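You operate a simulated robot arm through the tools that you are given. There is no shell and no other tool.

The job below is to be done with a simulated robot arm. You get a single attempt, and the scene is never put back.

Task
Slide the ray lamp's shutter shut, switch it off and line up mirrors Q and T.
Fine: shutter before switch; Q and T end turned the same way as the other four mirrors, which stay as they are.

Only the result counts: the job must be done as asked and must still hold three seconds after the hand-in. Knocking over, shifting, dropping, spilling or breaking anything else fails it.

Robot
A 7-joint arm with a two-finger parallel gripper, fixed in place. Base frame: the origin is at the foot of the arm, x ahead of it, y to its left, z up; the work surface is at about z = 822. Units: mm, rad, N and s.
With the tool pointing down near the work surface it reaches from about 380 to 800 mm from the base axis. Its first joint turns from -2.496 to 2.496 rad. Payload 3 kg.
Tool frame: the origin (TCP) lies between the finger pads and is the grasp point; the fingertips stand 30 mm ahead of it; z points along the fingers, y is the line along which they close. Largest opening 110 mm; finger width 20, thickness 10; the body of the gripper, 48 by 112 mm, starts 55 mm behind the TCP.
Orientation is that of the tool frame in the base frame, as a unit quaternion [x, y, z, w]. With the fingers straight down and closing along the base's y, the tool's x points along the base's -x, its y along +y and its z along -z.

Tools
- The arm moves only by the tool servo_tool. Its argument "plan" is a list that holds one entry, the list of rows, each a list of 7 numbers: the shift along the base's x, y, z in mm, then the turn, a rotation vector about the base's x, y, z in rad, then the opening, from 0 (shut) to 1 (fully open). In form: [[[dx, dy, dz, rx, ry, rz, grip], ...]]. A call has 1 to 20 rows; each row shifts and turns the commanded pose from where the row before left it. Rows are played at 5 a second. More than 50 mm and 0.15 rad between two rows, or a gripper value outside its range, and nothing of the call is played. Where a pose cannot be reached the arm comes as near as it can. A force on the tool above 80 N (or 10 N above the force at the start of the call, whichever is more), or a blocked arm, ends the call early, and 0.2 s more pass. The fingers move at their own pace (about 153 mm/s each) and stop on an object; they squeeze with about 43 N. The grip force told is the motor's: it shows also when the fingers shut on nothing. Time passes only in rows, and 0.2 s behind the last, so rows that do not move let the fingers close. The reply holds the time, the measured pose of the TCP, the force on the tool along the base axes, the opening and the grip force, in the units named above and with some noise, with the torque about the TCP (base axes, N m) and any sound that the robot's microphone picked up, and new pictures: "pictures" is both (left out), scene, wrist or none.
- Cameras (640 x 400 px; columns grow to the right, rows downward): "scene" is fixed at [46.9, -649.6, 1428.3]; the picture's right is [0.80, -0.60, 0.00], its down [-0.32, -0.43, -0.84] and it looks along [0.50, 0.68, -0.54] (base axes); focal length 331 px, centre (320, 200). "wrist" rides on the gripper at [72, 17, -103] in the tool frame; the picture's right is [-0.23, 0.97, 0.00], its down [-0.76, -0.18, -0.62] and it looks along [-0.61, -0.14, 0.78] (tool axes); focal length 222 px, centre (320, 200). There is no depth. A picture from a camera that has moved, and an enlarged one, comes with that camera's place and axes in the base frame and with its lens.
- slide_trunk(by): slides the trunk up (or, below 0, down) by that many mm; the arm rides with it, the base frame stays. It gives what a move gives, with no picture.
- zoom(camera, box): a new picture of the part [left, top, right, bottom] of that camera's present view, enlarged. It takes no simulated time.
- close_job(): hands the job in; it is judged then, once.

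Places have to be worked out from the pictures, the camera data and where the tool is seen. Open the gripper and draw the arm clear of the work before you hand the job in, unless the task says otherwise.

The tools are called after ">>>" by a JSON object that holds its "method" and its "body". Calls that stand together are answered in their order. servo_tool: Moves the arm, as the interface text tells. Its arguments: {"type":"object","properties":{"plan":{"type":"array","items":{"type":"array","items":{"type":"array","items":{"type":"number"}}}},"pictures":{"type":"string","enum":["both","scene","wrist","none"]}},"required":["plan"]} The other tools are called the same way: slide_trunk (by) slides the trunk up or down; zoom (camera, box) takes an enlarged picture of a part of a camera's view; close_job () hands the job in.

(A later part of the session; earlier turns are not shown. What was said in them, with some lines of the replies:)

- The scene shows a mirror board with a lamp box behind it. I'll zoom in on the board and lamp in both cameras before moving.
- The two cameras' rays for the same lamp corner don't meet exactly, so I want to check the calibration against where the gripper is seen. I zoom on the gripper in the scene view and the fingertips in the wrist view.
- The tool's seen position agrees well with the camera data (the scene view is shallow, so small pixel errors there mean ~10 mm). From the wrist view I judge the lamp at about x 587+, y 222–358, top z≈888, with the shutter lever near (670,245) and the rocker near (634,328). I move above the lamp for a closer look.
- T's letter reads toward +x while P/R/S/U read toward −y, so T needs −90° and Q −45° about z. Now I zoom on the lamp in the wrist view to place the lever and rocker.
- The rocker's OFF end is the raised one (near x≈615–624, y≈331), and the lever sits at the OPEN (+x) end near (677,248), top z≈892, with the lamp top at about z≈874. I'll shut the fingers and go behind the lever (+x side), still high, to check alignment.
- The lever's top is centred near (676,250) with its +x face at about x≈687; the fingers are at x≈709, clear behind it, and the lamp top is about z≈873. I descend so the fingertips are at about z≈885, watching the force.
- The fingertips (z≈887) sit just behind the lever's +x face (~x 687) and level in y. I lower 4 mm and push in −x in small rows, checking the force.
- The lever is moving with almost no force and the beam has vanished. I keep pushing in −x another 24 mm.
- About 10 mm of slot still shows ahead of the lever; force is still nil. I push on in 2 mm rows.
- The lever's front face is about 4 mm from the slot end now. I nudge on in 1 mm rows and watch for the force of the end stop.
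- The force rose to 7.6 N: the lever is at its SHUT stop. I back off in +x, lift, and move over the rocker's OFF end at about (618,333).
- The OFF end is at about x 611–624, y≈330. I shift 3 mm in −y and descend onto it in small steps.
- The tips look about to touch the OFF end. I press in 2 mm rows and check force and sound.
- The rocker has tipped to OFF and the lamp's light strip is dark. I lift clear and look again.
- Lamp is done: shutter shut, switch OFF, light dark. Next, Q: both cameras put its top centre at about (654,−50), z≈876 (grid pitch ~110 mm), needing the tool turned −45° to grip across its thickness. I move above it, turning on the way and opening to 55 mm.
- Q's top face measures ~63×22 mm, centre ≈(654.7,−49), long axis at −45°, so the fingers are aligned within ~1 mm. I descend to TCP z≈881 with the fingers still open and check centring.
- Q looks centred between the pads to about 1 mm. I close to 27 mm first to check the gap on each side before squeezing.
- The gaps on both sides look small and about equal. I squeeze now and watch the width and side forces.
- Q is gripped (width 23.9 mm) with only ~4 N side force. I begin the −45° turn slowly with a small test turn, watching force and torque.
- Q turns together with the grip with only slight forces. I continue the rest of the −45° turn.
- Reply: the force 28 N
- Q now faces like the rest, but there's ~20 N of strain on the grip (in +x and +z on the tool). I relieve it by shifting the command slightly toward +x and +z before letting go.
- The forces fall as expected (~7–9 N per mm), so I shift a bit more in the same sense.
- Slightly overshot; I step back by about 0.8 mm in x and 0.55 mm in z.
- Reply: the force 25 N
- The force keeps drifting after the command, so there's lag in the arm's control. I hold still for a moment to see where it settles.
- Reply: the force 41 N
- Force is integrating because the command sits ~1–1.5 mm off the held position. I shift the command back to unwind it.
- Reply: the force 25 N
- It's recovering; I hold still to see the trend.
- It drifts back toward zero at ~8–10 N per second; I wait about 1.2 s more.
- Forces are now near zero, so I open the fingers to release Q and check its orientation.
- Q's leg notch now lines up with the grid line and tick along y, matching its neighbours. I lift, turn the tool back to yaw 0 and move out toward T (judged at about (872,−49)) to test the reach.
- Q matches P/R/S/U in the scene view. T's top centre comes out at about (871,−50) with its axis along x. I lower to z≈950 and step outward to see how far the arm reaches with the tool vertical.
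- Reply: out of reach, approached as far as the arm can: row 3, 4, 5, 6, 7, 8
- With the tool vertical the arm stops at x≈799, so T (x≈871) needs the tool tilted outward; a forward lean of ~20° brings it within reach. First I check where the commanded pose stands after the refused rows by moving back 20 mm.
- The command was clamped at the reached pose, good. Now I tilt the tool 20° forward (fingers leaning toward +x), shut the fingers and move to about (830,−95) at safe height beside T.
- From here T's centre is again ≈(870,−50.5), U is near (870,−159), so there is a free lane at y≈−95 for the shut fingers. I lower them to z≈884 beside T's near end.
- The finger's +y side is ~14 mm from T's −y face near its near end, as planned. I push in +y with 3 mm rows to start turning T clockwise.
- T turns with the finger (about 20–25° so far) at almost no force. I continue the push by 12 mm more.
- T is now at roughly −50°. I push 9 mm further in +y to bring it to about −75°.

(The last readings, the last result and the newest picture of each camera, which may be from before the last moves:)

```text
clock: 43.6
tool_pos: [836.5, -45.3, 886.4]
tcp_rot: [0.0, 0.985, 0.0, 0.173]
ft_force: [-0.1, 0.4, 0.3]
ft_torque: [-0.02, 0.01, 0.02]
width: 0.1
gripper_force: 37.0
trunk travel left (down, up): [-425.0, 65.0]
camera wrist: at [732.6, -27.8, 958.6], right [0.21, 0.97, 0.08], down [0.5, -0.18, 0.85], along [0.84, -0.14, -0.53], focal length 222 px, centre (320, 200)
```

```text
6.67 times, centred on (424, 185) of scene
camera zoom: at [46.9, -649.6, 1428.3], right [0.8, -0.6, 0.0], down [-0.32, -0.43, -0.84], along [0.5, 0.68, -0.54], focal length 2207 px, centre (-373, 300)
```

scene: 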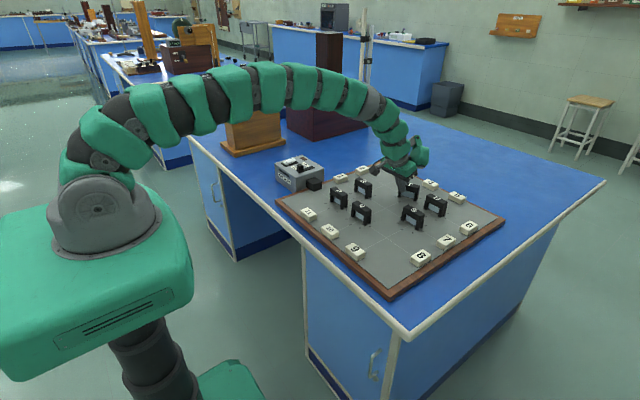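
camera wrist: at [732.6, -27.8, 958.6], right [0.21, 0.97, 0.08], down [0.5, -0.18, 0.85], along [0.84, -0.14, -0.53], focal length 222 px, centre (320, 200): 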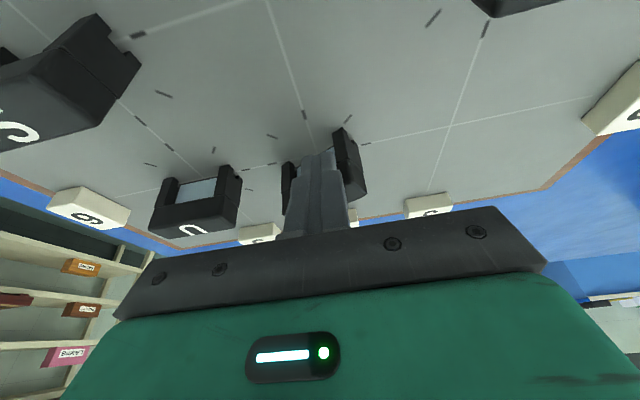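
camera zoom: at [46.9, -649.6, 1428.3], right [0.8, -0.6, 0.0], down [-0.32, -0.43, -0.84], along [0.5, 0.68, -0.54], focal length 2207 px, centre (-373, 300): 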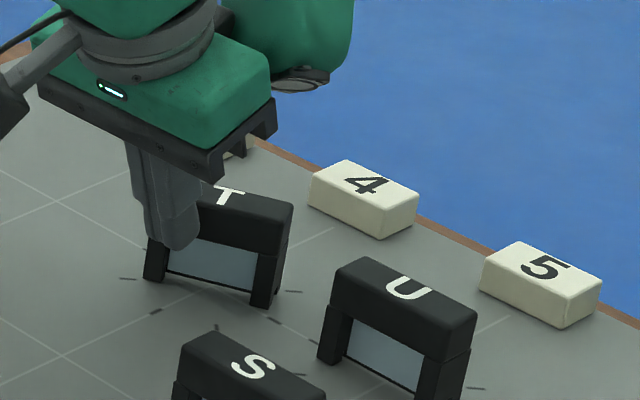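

T is near −68° now. I back off in −x, open the fingers to ~38 mm, centre them on T's pivot line (y≈−50.5), ready to square T up with both fingertips pressed on its −x face.

>>> {"method": "servo_tool", "body": {"plan": [[[-8, 0, 0, 0, 0, 0, 0], [-14, 0, 0, 0, 0, 0, 0], [0, -5, 0, 0, 0, 0, 0.2], [0, 0, 0, 0, 0, 0, 0.35], [0, 0, 0, 0, 0, 0, 0.35]]]}}

>>> {"method": "zoom", "body": {"camera": "wrist", "box": [200, 70, 440, 220]}}

>>> {"method": "zoom", "body": {"camera": "scene", "box": [376, 155, 472, 215]}}

```text
clock: 44.8
tool_pos: [814.5, -50.9, 886.6]
tcp_rot: [0.001, 0.985, -0.001, 0.174]
ft_force: [0.2, 0.6, -0.7]
ft_torque: [0.0, 0.01, 0.0]
width: 38.4
gripper_force: 0.2
trunk travel left (down, up): [-425.0, 65.0]
camera wrist: at [710.8, -33.3, 958.7], right [0.21, 0.97, 0.08], down [0.5, -0.18, 0.85], along [0.84, -0.14, -0.53], focal length 222 px, centre (320, 200)
```

scene: 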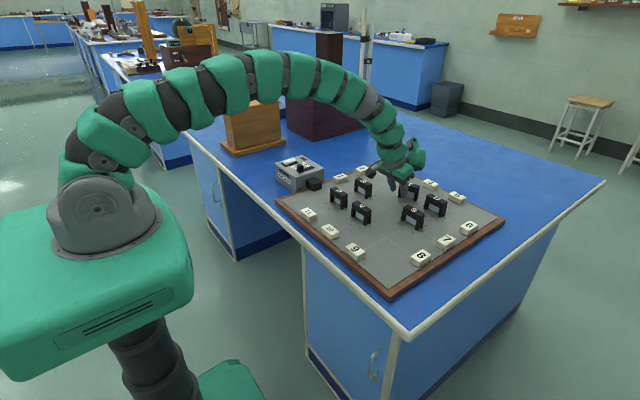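
wrist: 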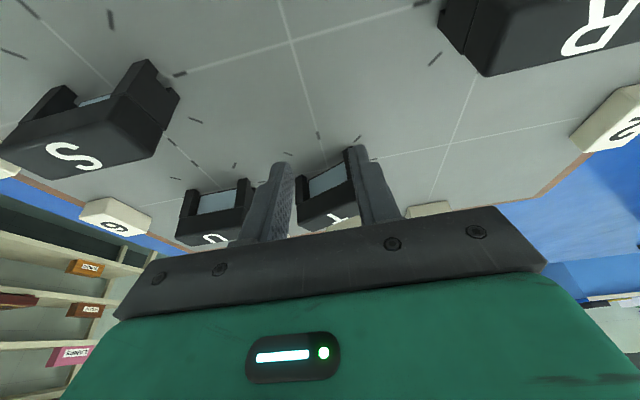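

```text
2.67 times, centred on (320, 145) of wrist
camera zoom: at [710.8, -33.3, 958.7], right [0.21, 0.97, 0.08], down [0.5, -0.18, 0.85], along [0.84, -0.14, -0.53], focal length 592 px, centre (320, 347)
```

zoom: 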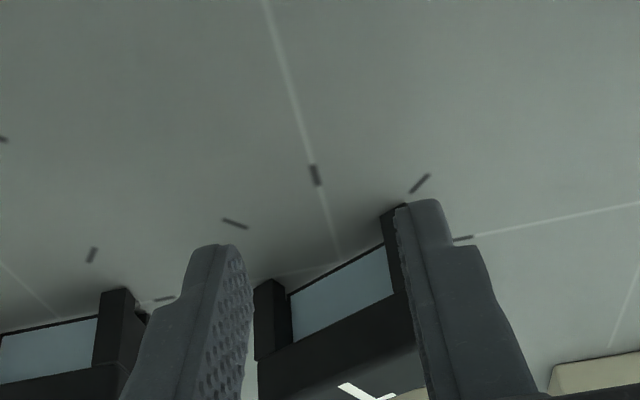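

```text
6.67 times, centred on (424, 185) of scene
camera zoom: at [46.9, -649.6, 1428.3], right [0.8, -0.6, 0.0], down [-0.32, -0.43, -0.84], along [0.5, 0.68, -0.54], focal length 2207 px, centre (-373, 300)
```

zoom: 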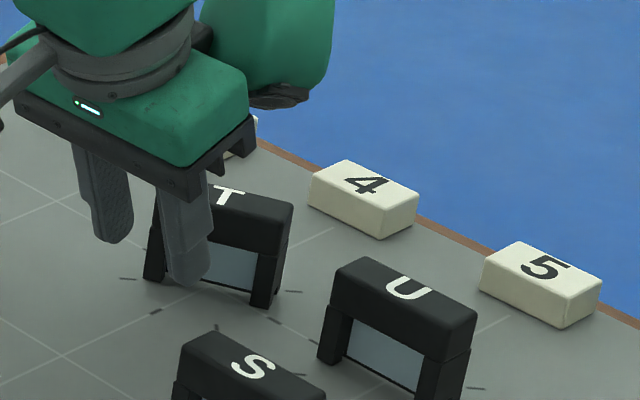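

Both fingers face T's −x side, spanning its centre. I advance in +x: quickly to ~828, then 2 mm rows to ~836.

>>> {"method": "servo_tool", "body": {"plan": [[[5, 0, 0, 0, 0, 0, 0.35], [5, 0, 0, 0, 0, 0, 0.35], [4, 0, 0, 0, 0, 0, 0.35], [2, 0, 0, 0, 0, 0, 0.35], [2, 0, 0, 0, 0, 0, 0.35], [2, 0, 0, 0, 0, 0, 0.35]]], "pictures": "wrist"}}

>>> {"method": "zoom", "body": {"camera": "wrist", "box": [200, 70, 440, 220]}}

>>> {"method": "zoom", "body": {"camera": "scene", "box": [376, 155, 472, 215]}}

```text
clock: 46.2
tool_pos: [834.0, -50.2, 886.9]
tcp_rot: [0.0, 0.985, -0.001, 0.174]
ft_force: [-0.4, 1.0, 0.1]
ft_torque: [0.04, 0.05, 0.07]
width: 39.0
gripper_force: 0.4
trunk travel left (down, up): [-425.0, 65.0]
camera wrist: at [730.8, -32.7, 958.8], right [0.21, 0.97, 0.08], down [0.5, -0.18, 0.85], along [0.84, -0.14, -0.53], focal length 222 px, centre (320, 200)
```

wrist: 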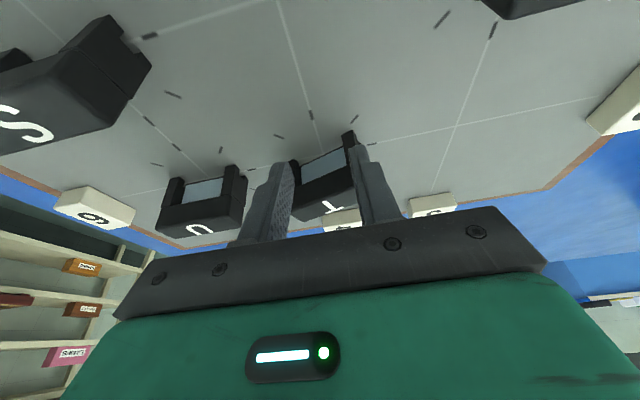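

```text
2.67 times, centred on (320, 145) of wrist
camera zoom: at [730.8, -32.7, 958.8], right [0.21, 0.97, 0.08], down [0.5, -0.18, 0.85], along [0.84, -0.14, -0.53], focal length 592 px, centre (320, 347)
```

zoom: 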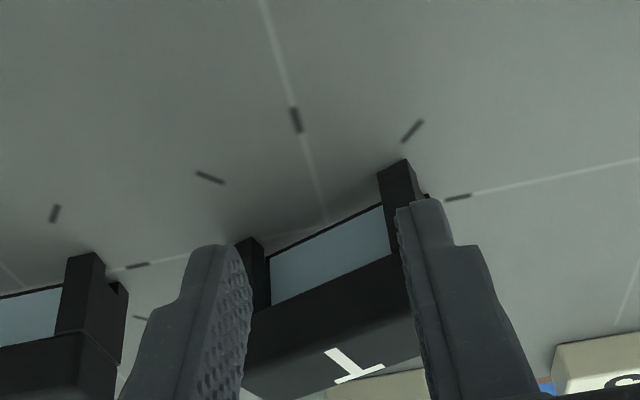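

```text
6.67 times, centred on (424, 185) of scene
camera zoom: at [46.9, -649.6, 1428.3], right [0.8, -0.6, 0.0], down [-0.32, -0.43, -0.84], along [0.5, 0.68, -0.54], focal length 2207 px, centre (-373, 300)
```

zoom: 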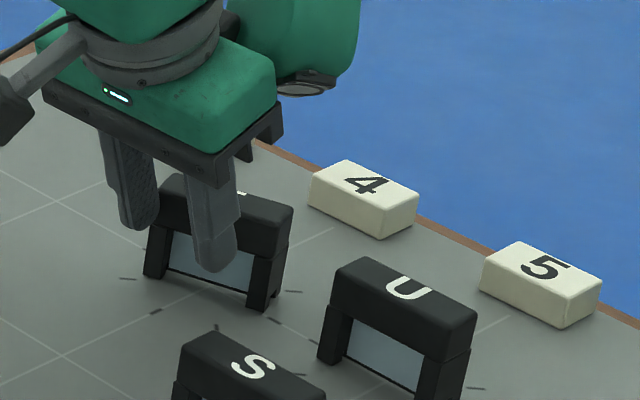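

The +y finger is about to drive T's end. I continue in 1.5 mm rows.

>>> {"method": "servo_tool", "body": {"plan": [[[1.5, 0, 0, 0, 0, 0, 0.35], [1.5, 0, 0, 0, 0, 0, 0.35], [1.5, 0, 0, 0, 0, 0, 0.35]]], "pictures": "wrist"}}

>>> {"method": "zoom", "body": {"camera": "wrist", "box": [200, 70, 440, 220]}}

>>> {"method": "zoom", "body": {"camera": "scene", "box": [376, 155, 472, 215]}}

```text
clock: 47.0
tool_pos: [838.9, -50.2, 885.4]
tcp_rot: [0.001, 0.985, 0.0, 0.174]
ft_force: [-0.9, 0.1, 0.5]
ft_torque: [-0.01, 0.0, 0.0]
width: 38.7
gripper_force: 0.2
trunk travel left (down, up): [-425.0, 65.0]
camera wrist: at [735.3, -32.8, 958.2], right [0.21, 0.97, 0.08], down [0.5, -0.18, 0.85], along [0.84, -0.14, -0.53], focal length 222 px, centre (320, 200)
```

wrist: 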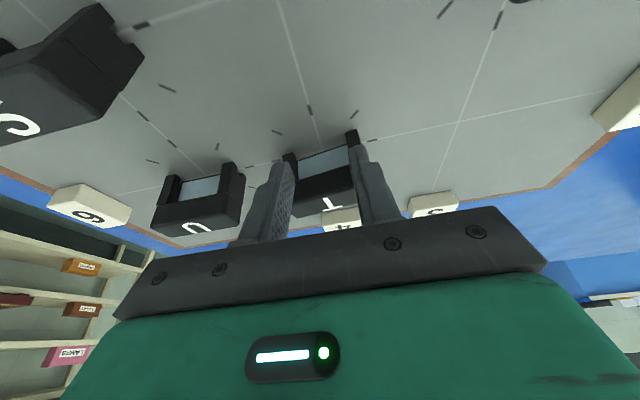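

```text
2.67 times, centred on (320, 145) of wrist
camera zoom: at [735.3, -32.8, 958.2], right [0.21, 0.97, 0.08], down [0.5, -0.18, 0.85], along [0.84, -0.14, -0.53], focal length 592 px, centre (320, 347)
```

zoom: 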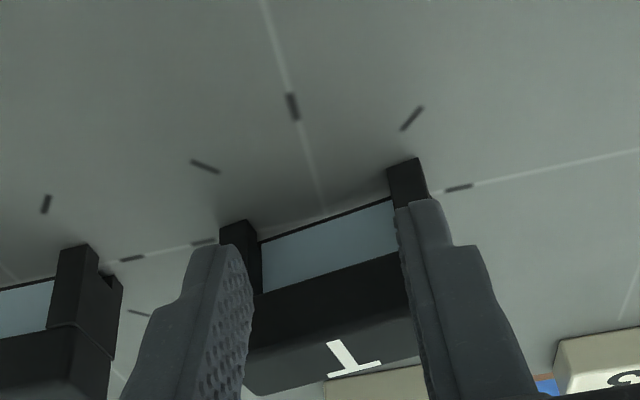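

```text
6.67 times, centred on (424, 185) of scene
camera zoom: at [46.9, -649.6, 1428.3], right [0.8, -0.6, 0.0], down [-0.32, -0.43, -0.84], along [0.5, 0.68, -0.54], focal length 2207 px, centre (-373, 300)
```

zoom: 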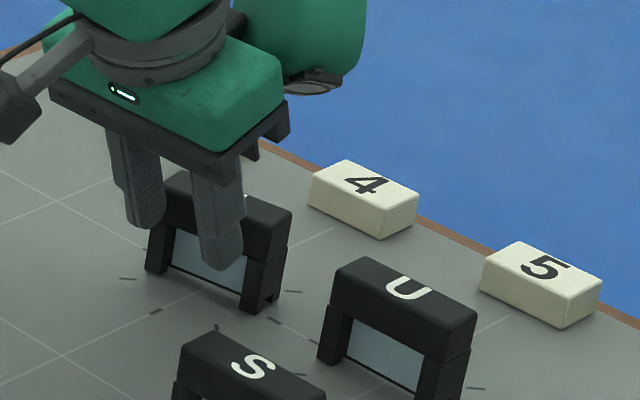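

T is nearly square (a few degrees left). I go on in 1 mm rows, checking for the force that marks both fingers in contact.

>>> {"method": "servo_tool", "body": {"plan": [[[1, 0, 0, 0, 0, 0, 0.35], [1, 0, 0, 0, 0, 0, 0.35]]], "pictures": "wrist"}}

>>> {"method": "zoom", "body": {"camera": "wrist", "box": [200, 70, 440, 220]}}

```text
clock: 47.6
tool_pos: [839.6, -49.2, 885.4]
tcp_rot: [0.0, 0.985, 0.0, 0.173]
ft_force: [0.1, 0.0, -0.2]
ft_torque: [0.01, 0.0, 0.01]
width: 38.8
gripper_force: 0.0
trunk travel left (down, up): [-425.0, 65.0]
camera wrist: at [736.9, -33.0, 958.0], right [0.21, 0.97, 0.08], down [0.5, -0.18, 0.85], along [0.84, -0.14, -0.53], focal length 222 px, centre (320, 200)
```

wrist: 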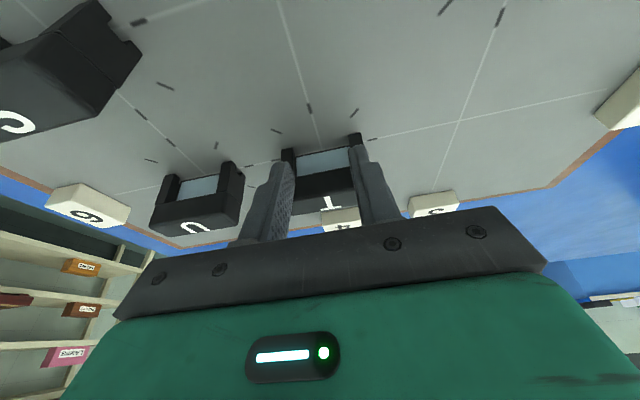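

```text
2.67 times, centred on (320, 145) of wrist
camera zoom: at [736.9, -33.0, 958.0], right [0.21, 0.97, 0.08], down [0.5, -0.18, 0.85], along [0.84, -0.14, -0.53], focal length 592 px, centre (320, 347)
```

zoom: 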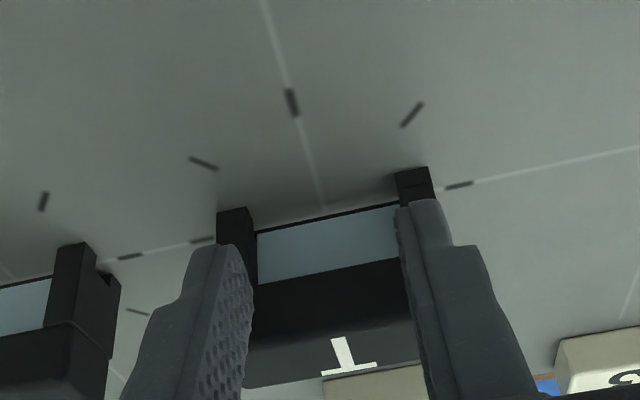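

T looks within a degree or two of square. I zoom closely to measure its base edge against the grid and against U.

>>> {"method": "zoom", "body": {"camera": "wrist", "box": [270, 125, 390, 200]}}

>>> {"method": "zoom", "body": {"camera": "wrist", "box": [150, 140, 270, 215]}}

>>> {"method": "zoom", "body": {"camera": "scene", "box": [390, 165, 470, 215]}}

```text
5.33 times, centred on (330, 162) of wrist
camera zoom: at [736.9, -33.0, 958.0], right [0.21, 0.97, 0.08], down [0.5, -0.18, 0.85], along [0.84, -0.14, -0.53], focal length 1185 px, centre (267, 400)
```

zoom: 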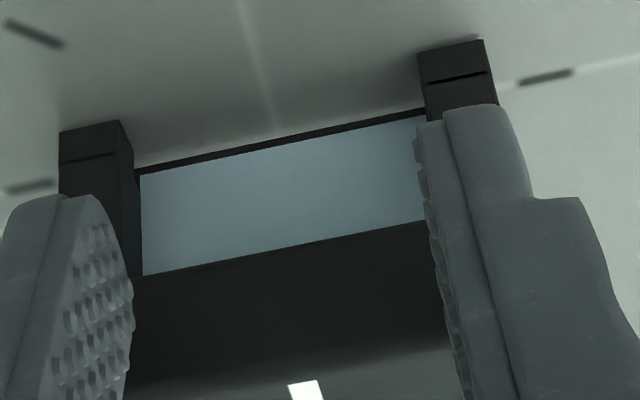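

```text
5.33 times, centred on (210, 178) of wrist
camera zoom: at [736.9, -33.0, 958.0], right [0.21, 0.97, 0.08], down [0.5, -0.18, 0.85], along [0.84, -0.14, -0.53], focal length 1185 px, centre (907, 320)
```

zoom: 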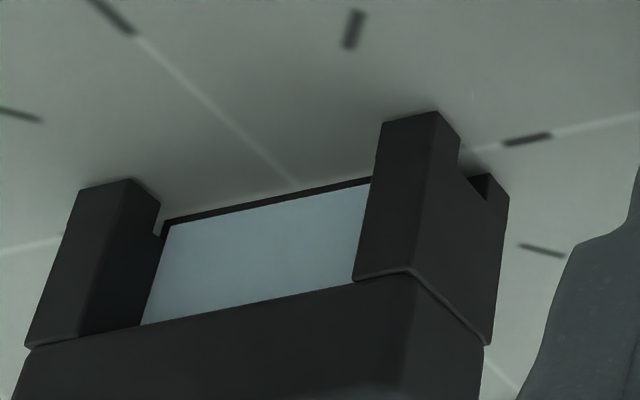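

```text
8.00 times, centred on (430, 190) of scene
camera zoom: at [46.9, -649.6, 1428.3], right [0.8, -0.6, 0.0], down [-0.32, -0.43, -0.84], along [0.5, 0.68, -0.54], focal length 2648 px, centre (-560, 280)
```

zoom: 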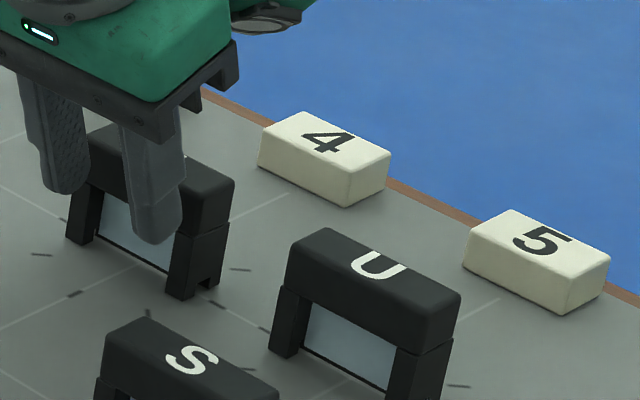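

T's edge slope matches U's to within about half a degree, and no force remains. I back off in −x, lift, and return the tool to vertical to inspect all mirrors from above.

>>> {"method": "servo_tool", "body": {"plan": [[[-5, 0, 0, 0, 0, 0, 0.35], [-12, 0, 0, 0, 0, 0, 0.35], [-15, 0, 15, 0, 0, 0, 0.35], [-10, 0, 35, 0, 0, 0, 0.35], [-10, 0, 40, 0, 0.07, 0, 0.35], [-10, 0, 30, 0, 0.07, 0, 0.35], [-10, 0, 20, 0, 0.07, 0, 0.35], [-10, 0, 0, 0, 0.07, 0, 0.35], [-10, 0, 0, 0, 0.07, 0, 0.35], [0, 0, 0, 0, 0, 0, 0.35]]]}}

>>> {"method": "zoom", "body": {"camera": "wrist", "box": [160, 20, 480, 220]}}

>>> {"method": "zoom", "body": {"camera": "scene", "box": [320, 165, 480, 265]}}

>>> {"method": "zoom", "body": {"camera": "scene", "box": [268, 145, 348, 195]}}

```text
clock: 49.8
tool_pos: [749.1, -48.6, 1025.7]
tcp_rot: [0.001, 1.0, -0.001, -0.001]
ft_force: [0.8, -0.9, 0.0]
ft_torque: [-0.01, 0.0, -0.01]
width: 38.8
gripper_force: 0.0
trunk travel left (down, up): [-425.0, 65.0]
camera wrist: at [676.6, -32.6, 1129.2], right [0.23, 0.97, 0.0], down [0.76, -0.18, 0.62], along [0.61, -0.14, -0.78], focal length 222 px, centre (320, 200)
```

scene: 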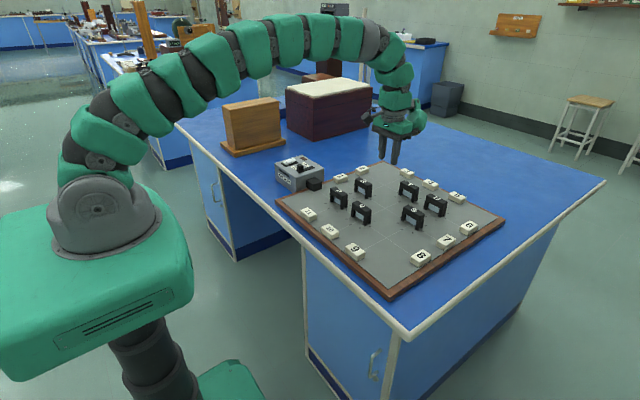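
wrist: 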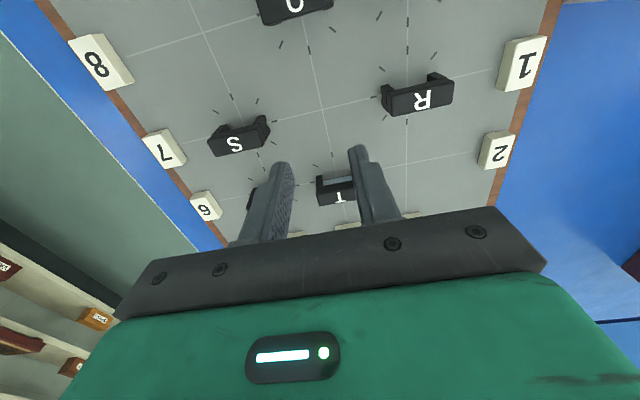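

```text
2.00 times, centred on (320, 120) of wrist
camera zoom: at [676.6, -32.6, 1129.2], right [0.23, 0.97, 0.0], down [0.76, -0.18, 0.62], along [0.61, -0.14, -0.78], focal length 444 px, centre (320, 360)
```

zoom: 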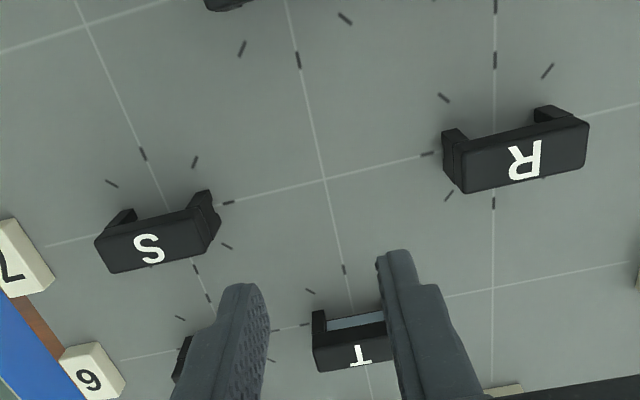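

```text
4.00 times, centred on (400, 215) of scene
camera zoom: at [46.9, -649.6, 1428.3], right [0.8, -0.6, 0.0], down [-0.32, -0.43, -0.84], along [0.5, 0.68, -0.54], focal length 1324 px, centre (0, 140)
```

zoom: 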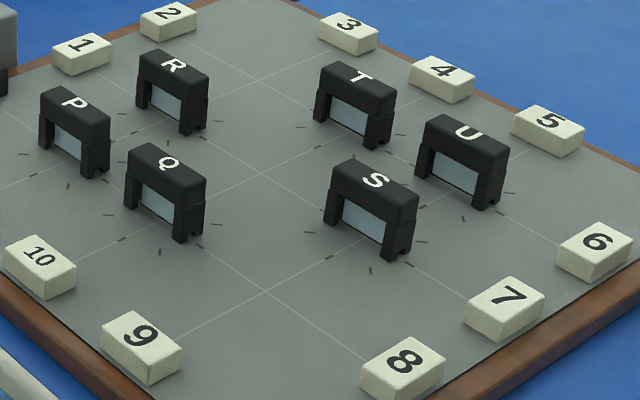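

```text
8.00 times, centred on (308, 170) of scene
camera zoom: at [46.9, -649.6, 1428.3], right [0.8, -0.6, 0.0], down [-0.32, -0.43, -0.84], along [0.5, 0.68, -0.54], focal length 2648 px, centre (416, 440)
```

zoom: 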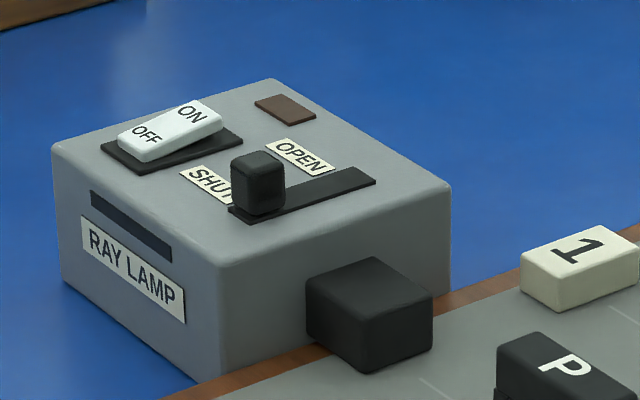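

All six mirrors look parallel and the lamp reads SHUT and OFF. I zoom closer on T, U, R and Q in the scene view to measure residual angle differences.

>>> {"method": "zoom", "body": {"camera": "scene", "box": [392, 175, 456, 215]}}

>>> {"method": "zoom", "body": {"camera": "scene", "box": [328, 180, 392, 220]}}

>>> {"method": "zoom", "body": {"camera": "wrist", "box": [200, 120, 360, 220]}}

```text
10.00 times, centred on (424, 195) of scene
camera zoom: at [46.9, -649.6, 1428.3], right [0.8, -0.6, 0.0], down [-0.32, -0.43, -0.84], along [0.5, 0.68, -0.54], focal length 3310 px, centre (-720, 250)
```

zoom: 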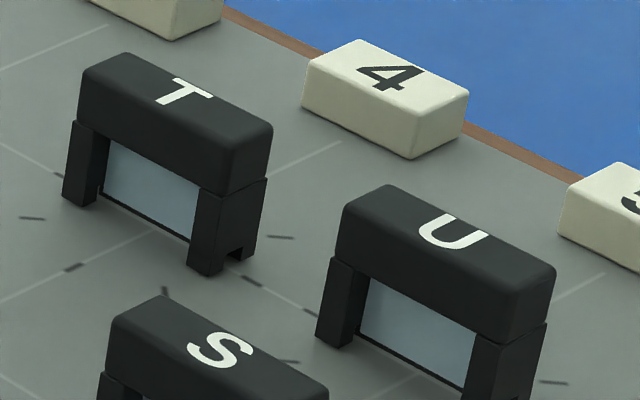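

```text
10.00 times, centred on (360, 200) of scene
camera zoom: at [46.9, -649.6, 1428.3], right [0.8, -0.6, 0.0], down [-0.32, -0.43, -0.84], along [0.5, 0.68, -0.54], focal length 3310 px, centre (-80, 200)
```

zoom: 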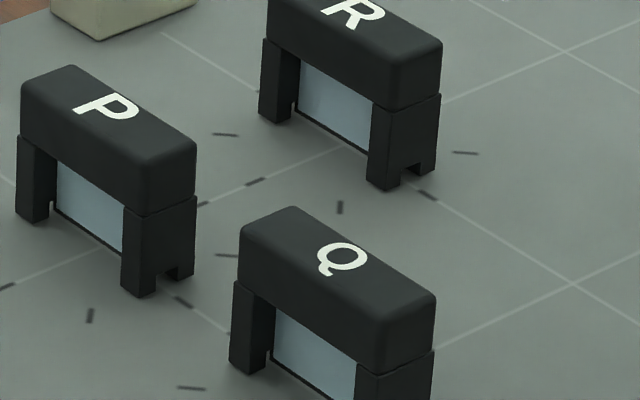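

```text
4.00 times, centred on (280, 170) of wrist
camera zoom: at [676.6, -32.6, 1129.2], right [0.23, 0.97, 0.0], down [0.76, -0.18, 0.62], along [0.61, -0.14, -0.78], focal length 888 px, centre (480, 320)
```

zoom: 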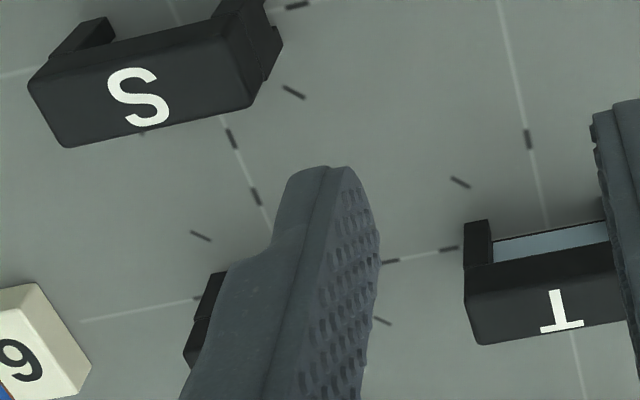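

Slopes of T vs U and Q vs P agree to within about one degree, and the shutter and switch hold. I open the gripper fully and draw the arm up and back to the start area.

>>> {"method": "servo_tool", "body": {"plan": [[[0, 0, 30, 0, 0, 0, 1], [-10, 5, 30, 0, 0, 0, 1], [-20, 12, 30, 0, 0, 0, 1], [-25, 15, 30, 0, 0, 0, 1], [-25, 15, 25, 0, 0, 0, 1], [-25, 15, 20, 0, 0, 0, 1], [-25, 15, 10, 0, 0, 0, 1], [-25, 15, 0, 0, 0, 0, 1], [-25, 15, 0, 0, 0, 0, 1], [-25, 15, 0, 0, 0, 0, 1], [-25, 15, 0, 0, 0, 0, 1], [-20, 15, 0, 0, 0, 0, 1], [0, 0, 0, 0, 0, 0, 1]]]}}

>>> {"method": "zoom", "body": {"camera": "wrist", "box": [90, 40, 410, 240]}}

>>> {"method": "zoom", "body": {"camera": "scene", "box": [260, 140, 516, 300]}}

```text
clock: 52.6
tool_pos: [498.4, 103.2, 1200.5]
tcp_rot: [0.001, 1.0, 0.0, -0.001]
ft_force: [-0.3, -0.1, 0.5]
ft_torque: [0.02, -0.05, -0.01]
width: 110.1
gripper_force: 0.0
trunk travel left (down, up): [-425.0, 65.0]
camera wrist: at [426.0, 120.1, 1304.0], right [0.23, 0.97, 0.0], down [0.76, -0.18, 0.62], along [0.61, -0.14, -0.78], focal length 222 px, centre (320, 200)
```

scene: 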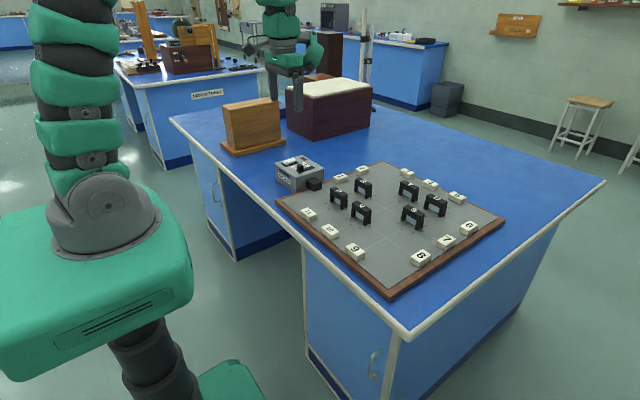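
wrist: 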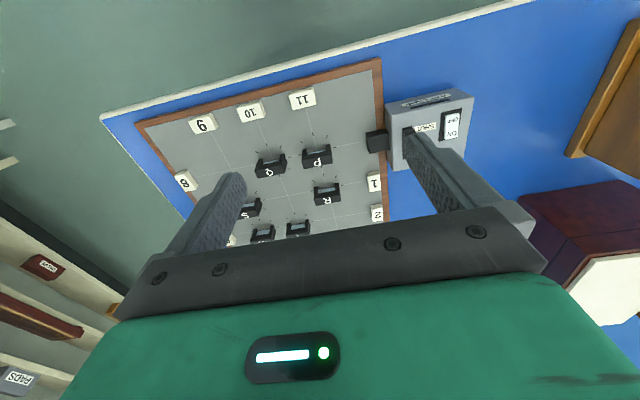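

```text
2.00 times, centred on (250, 140) of wrist
camera zoom: at [426.0, 120.1, 1304.0], right [0.23, 0.97, 0.0], down [0.76, -0.18, 0.62], along [0.61, -0.14, -0.78], focal length 444 px, centre (460, 320)
```

zoom: 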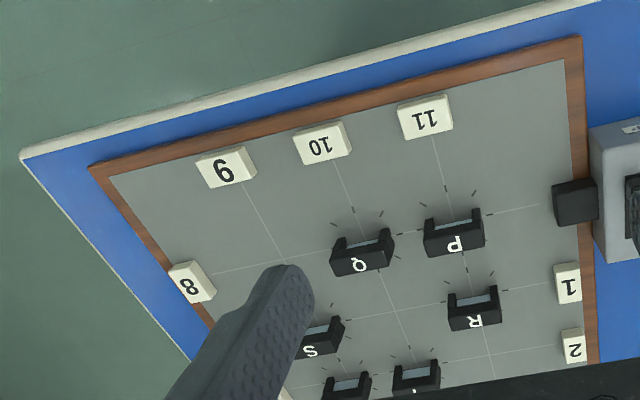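

```text
2.50 times, centred on (388, 220) of scene
camera zoom: at [46.9, -649.6, 1428.3], right [0.8, -0.6, 0.0], down [-0.32, -0.43, -0.84], along [0.5, 0.68, -0.54], focal length 828 px, centre (150, 150)
```

zoom: 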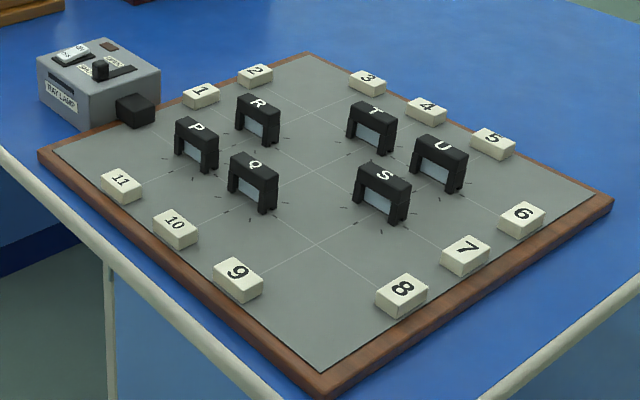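

All six mirrors face the same way, the shutter is shut, the switch is off, nothing else has moved, and the arm is clear with the gripper open. I hand the job in.

>>> {"method": "close_job", "body": {}}

```text
The job is handed in.
```

I did the job and handed it in; no verdict has come back yet.

- **Shutter:** I pushed the lever until it reached its SHUT stop, and the beam went out on the way.
- **Switch:** After that I pressed the rocker's OFF end. It tipped over and the lamp's light strip went dark.
- **Mirror Q:** I gripped it and turned it 45° clockwise. In the pictures it lines up with its neighbour P to within about a degree.
- **Mirror T:** It sat beyond the arm's reach with the tool pointing straight down. I tilted the tool forward, pushed T round 90° clockwise, and squared it up with both fingertips. It lines up with U to within about a degree, perhaps half a degree too far.

P, R, S and U were not touched. In the last pictures the board, the lamp and the number blocks are where they were. The gripper is open and the arm is clear of the table.
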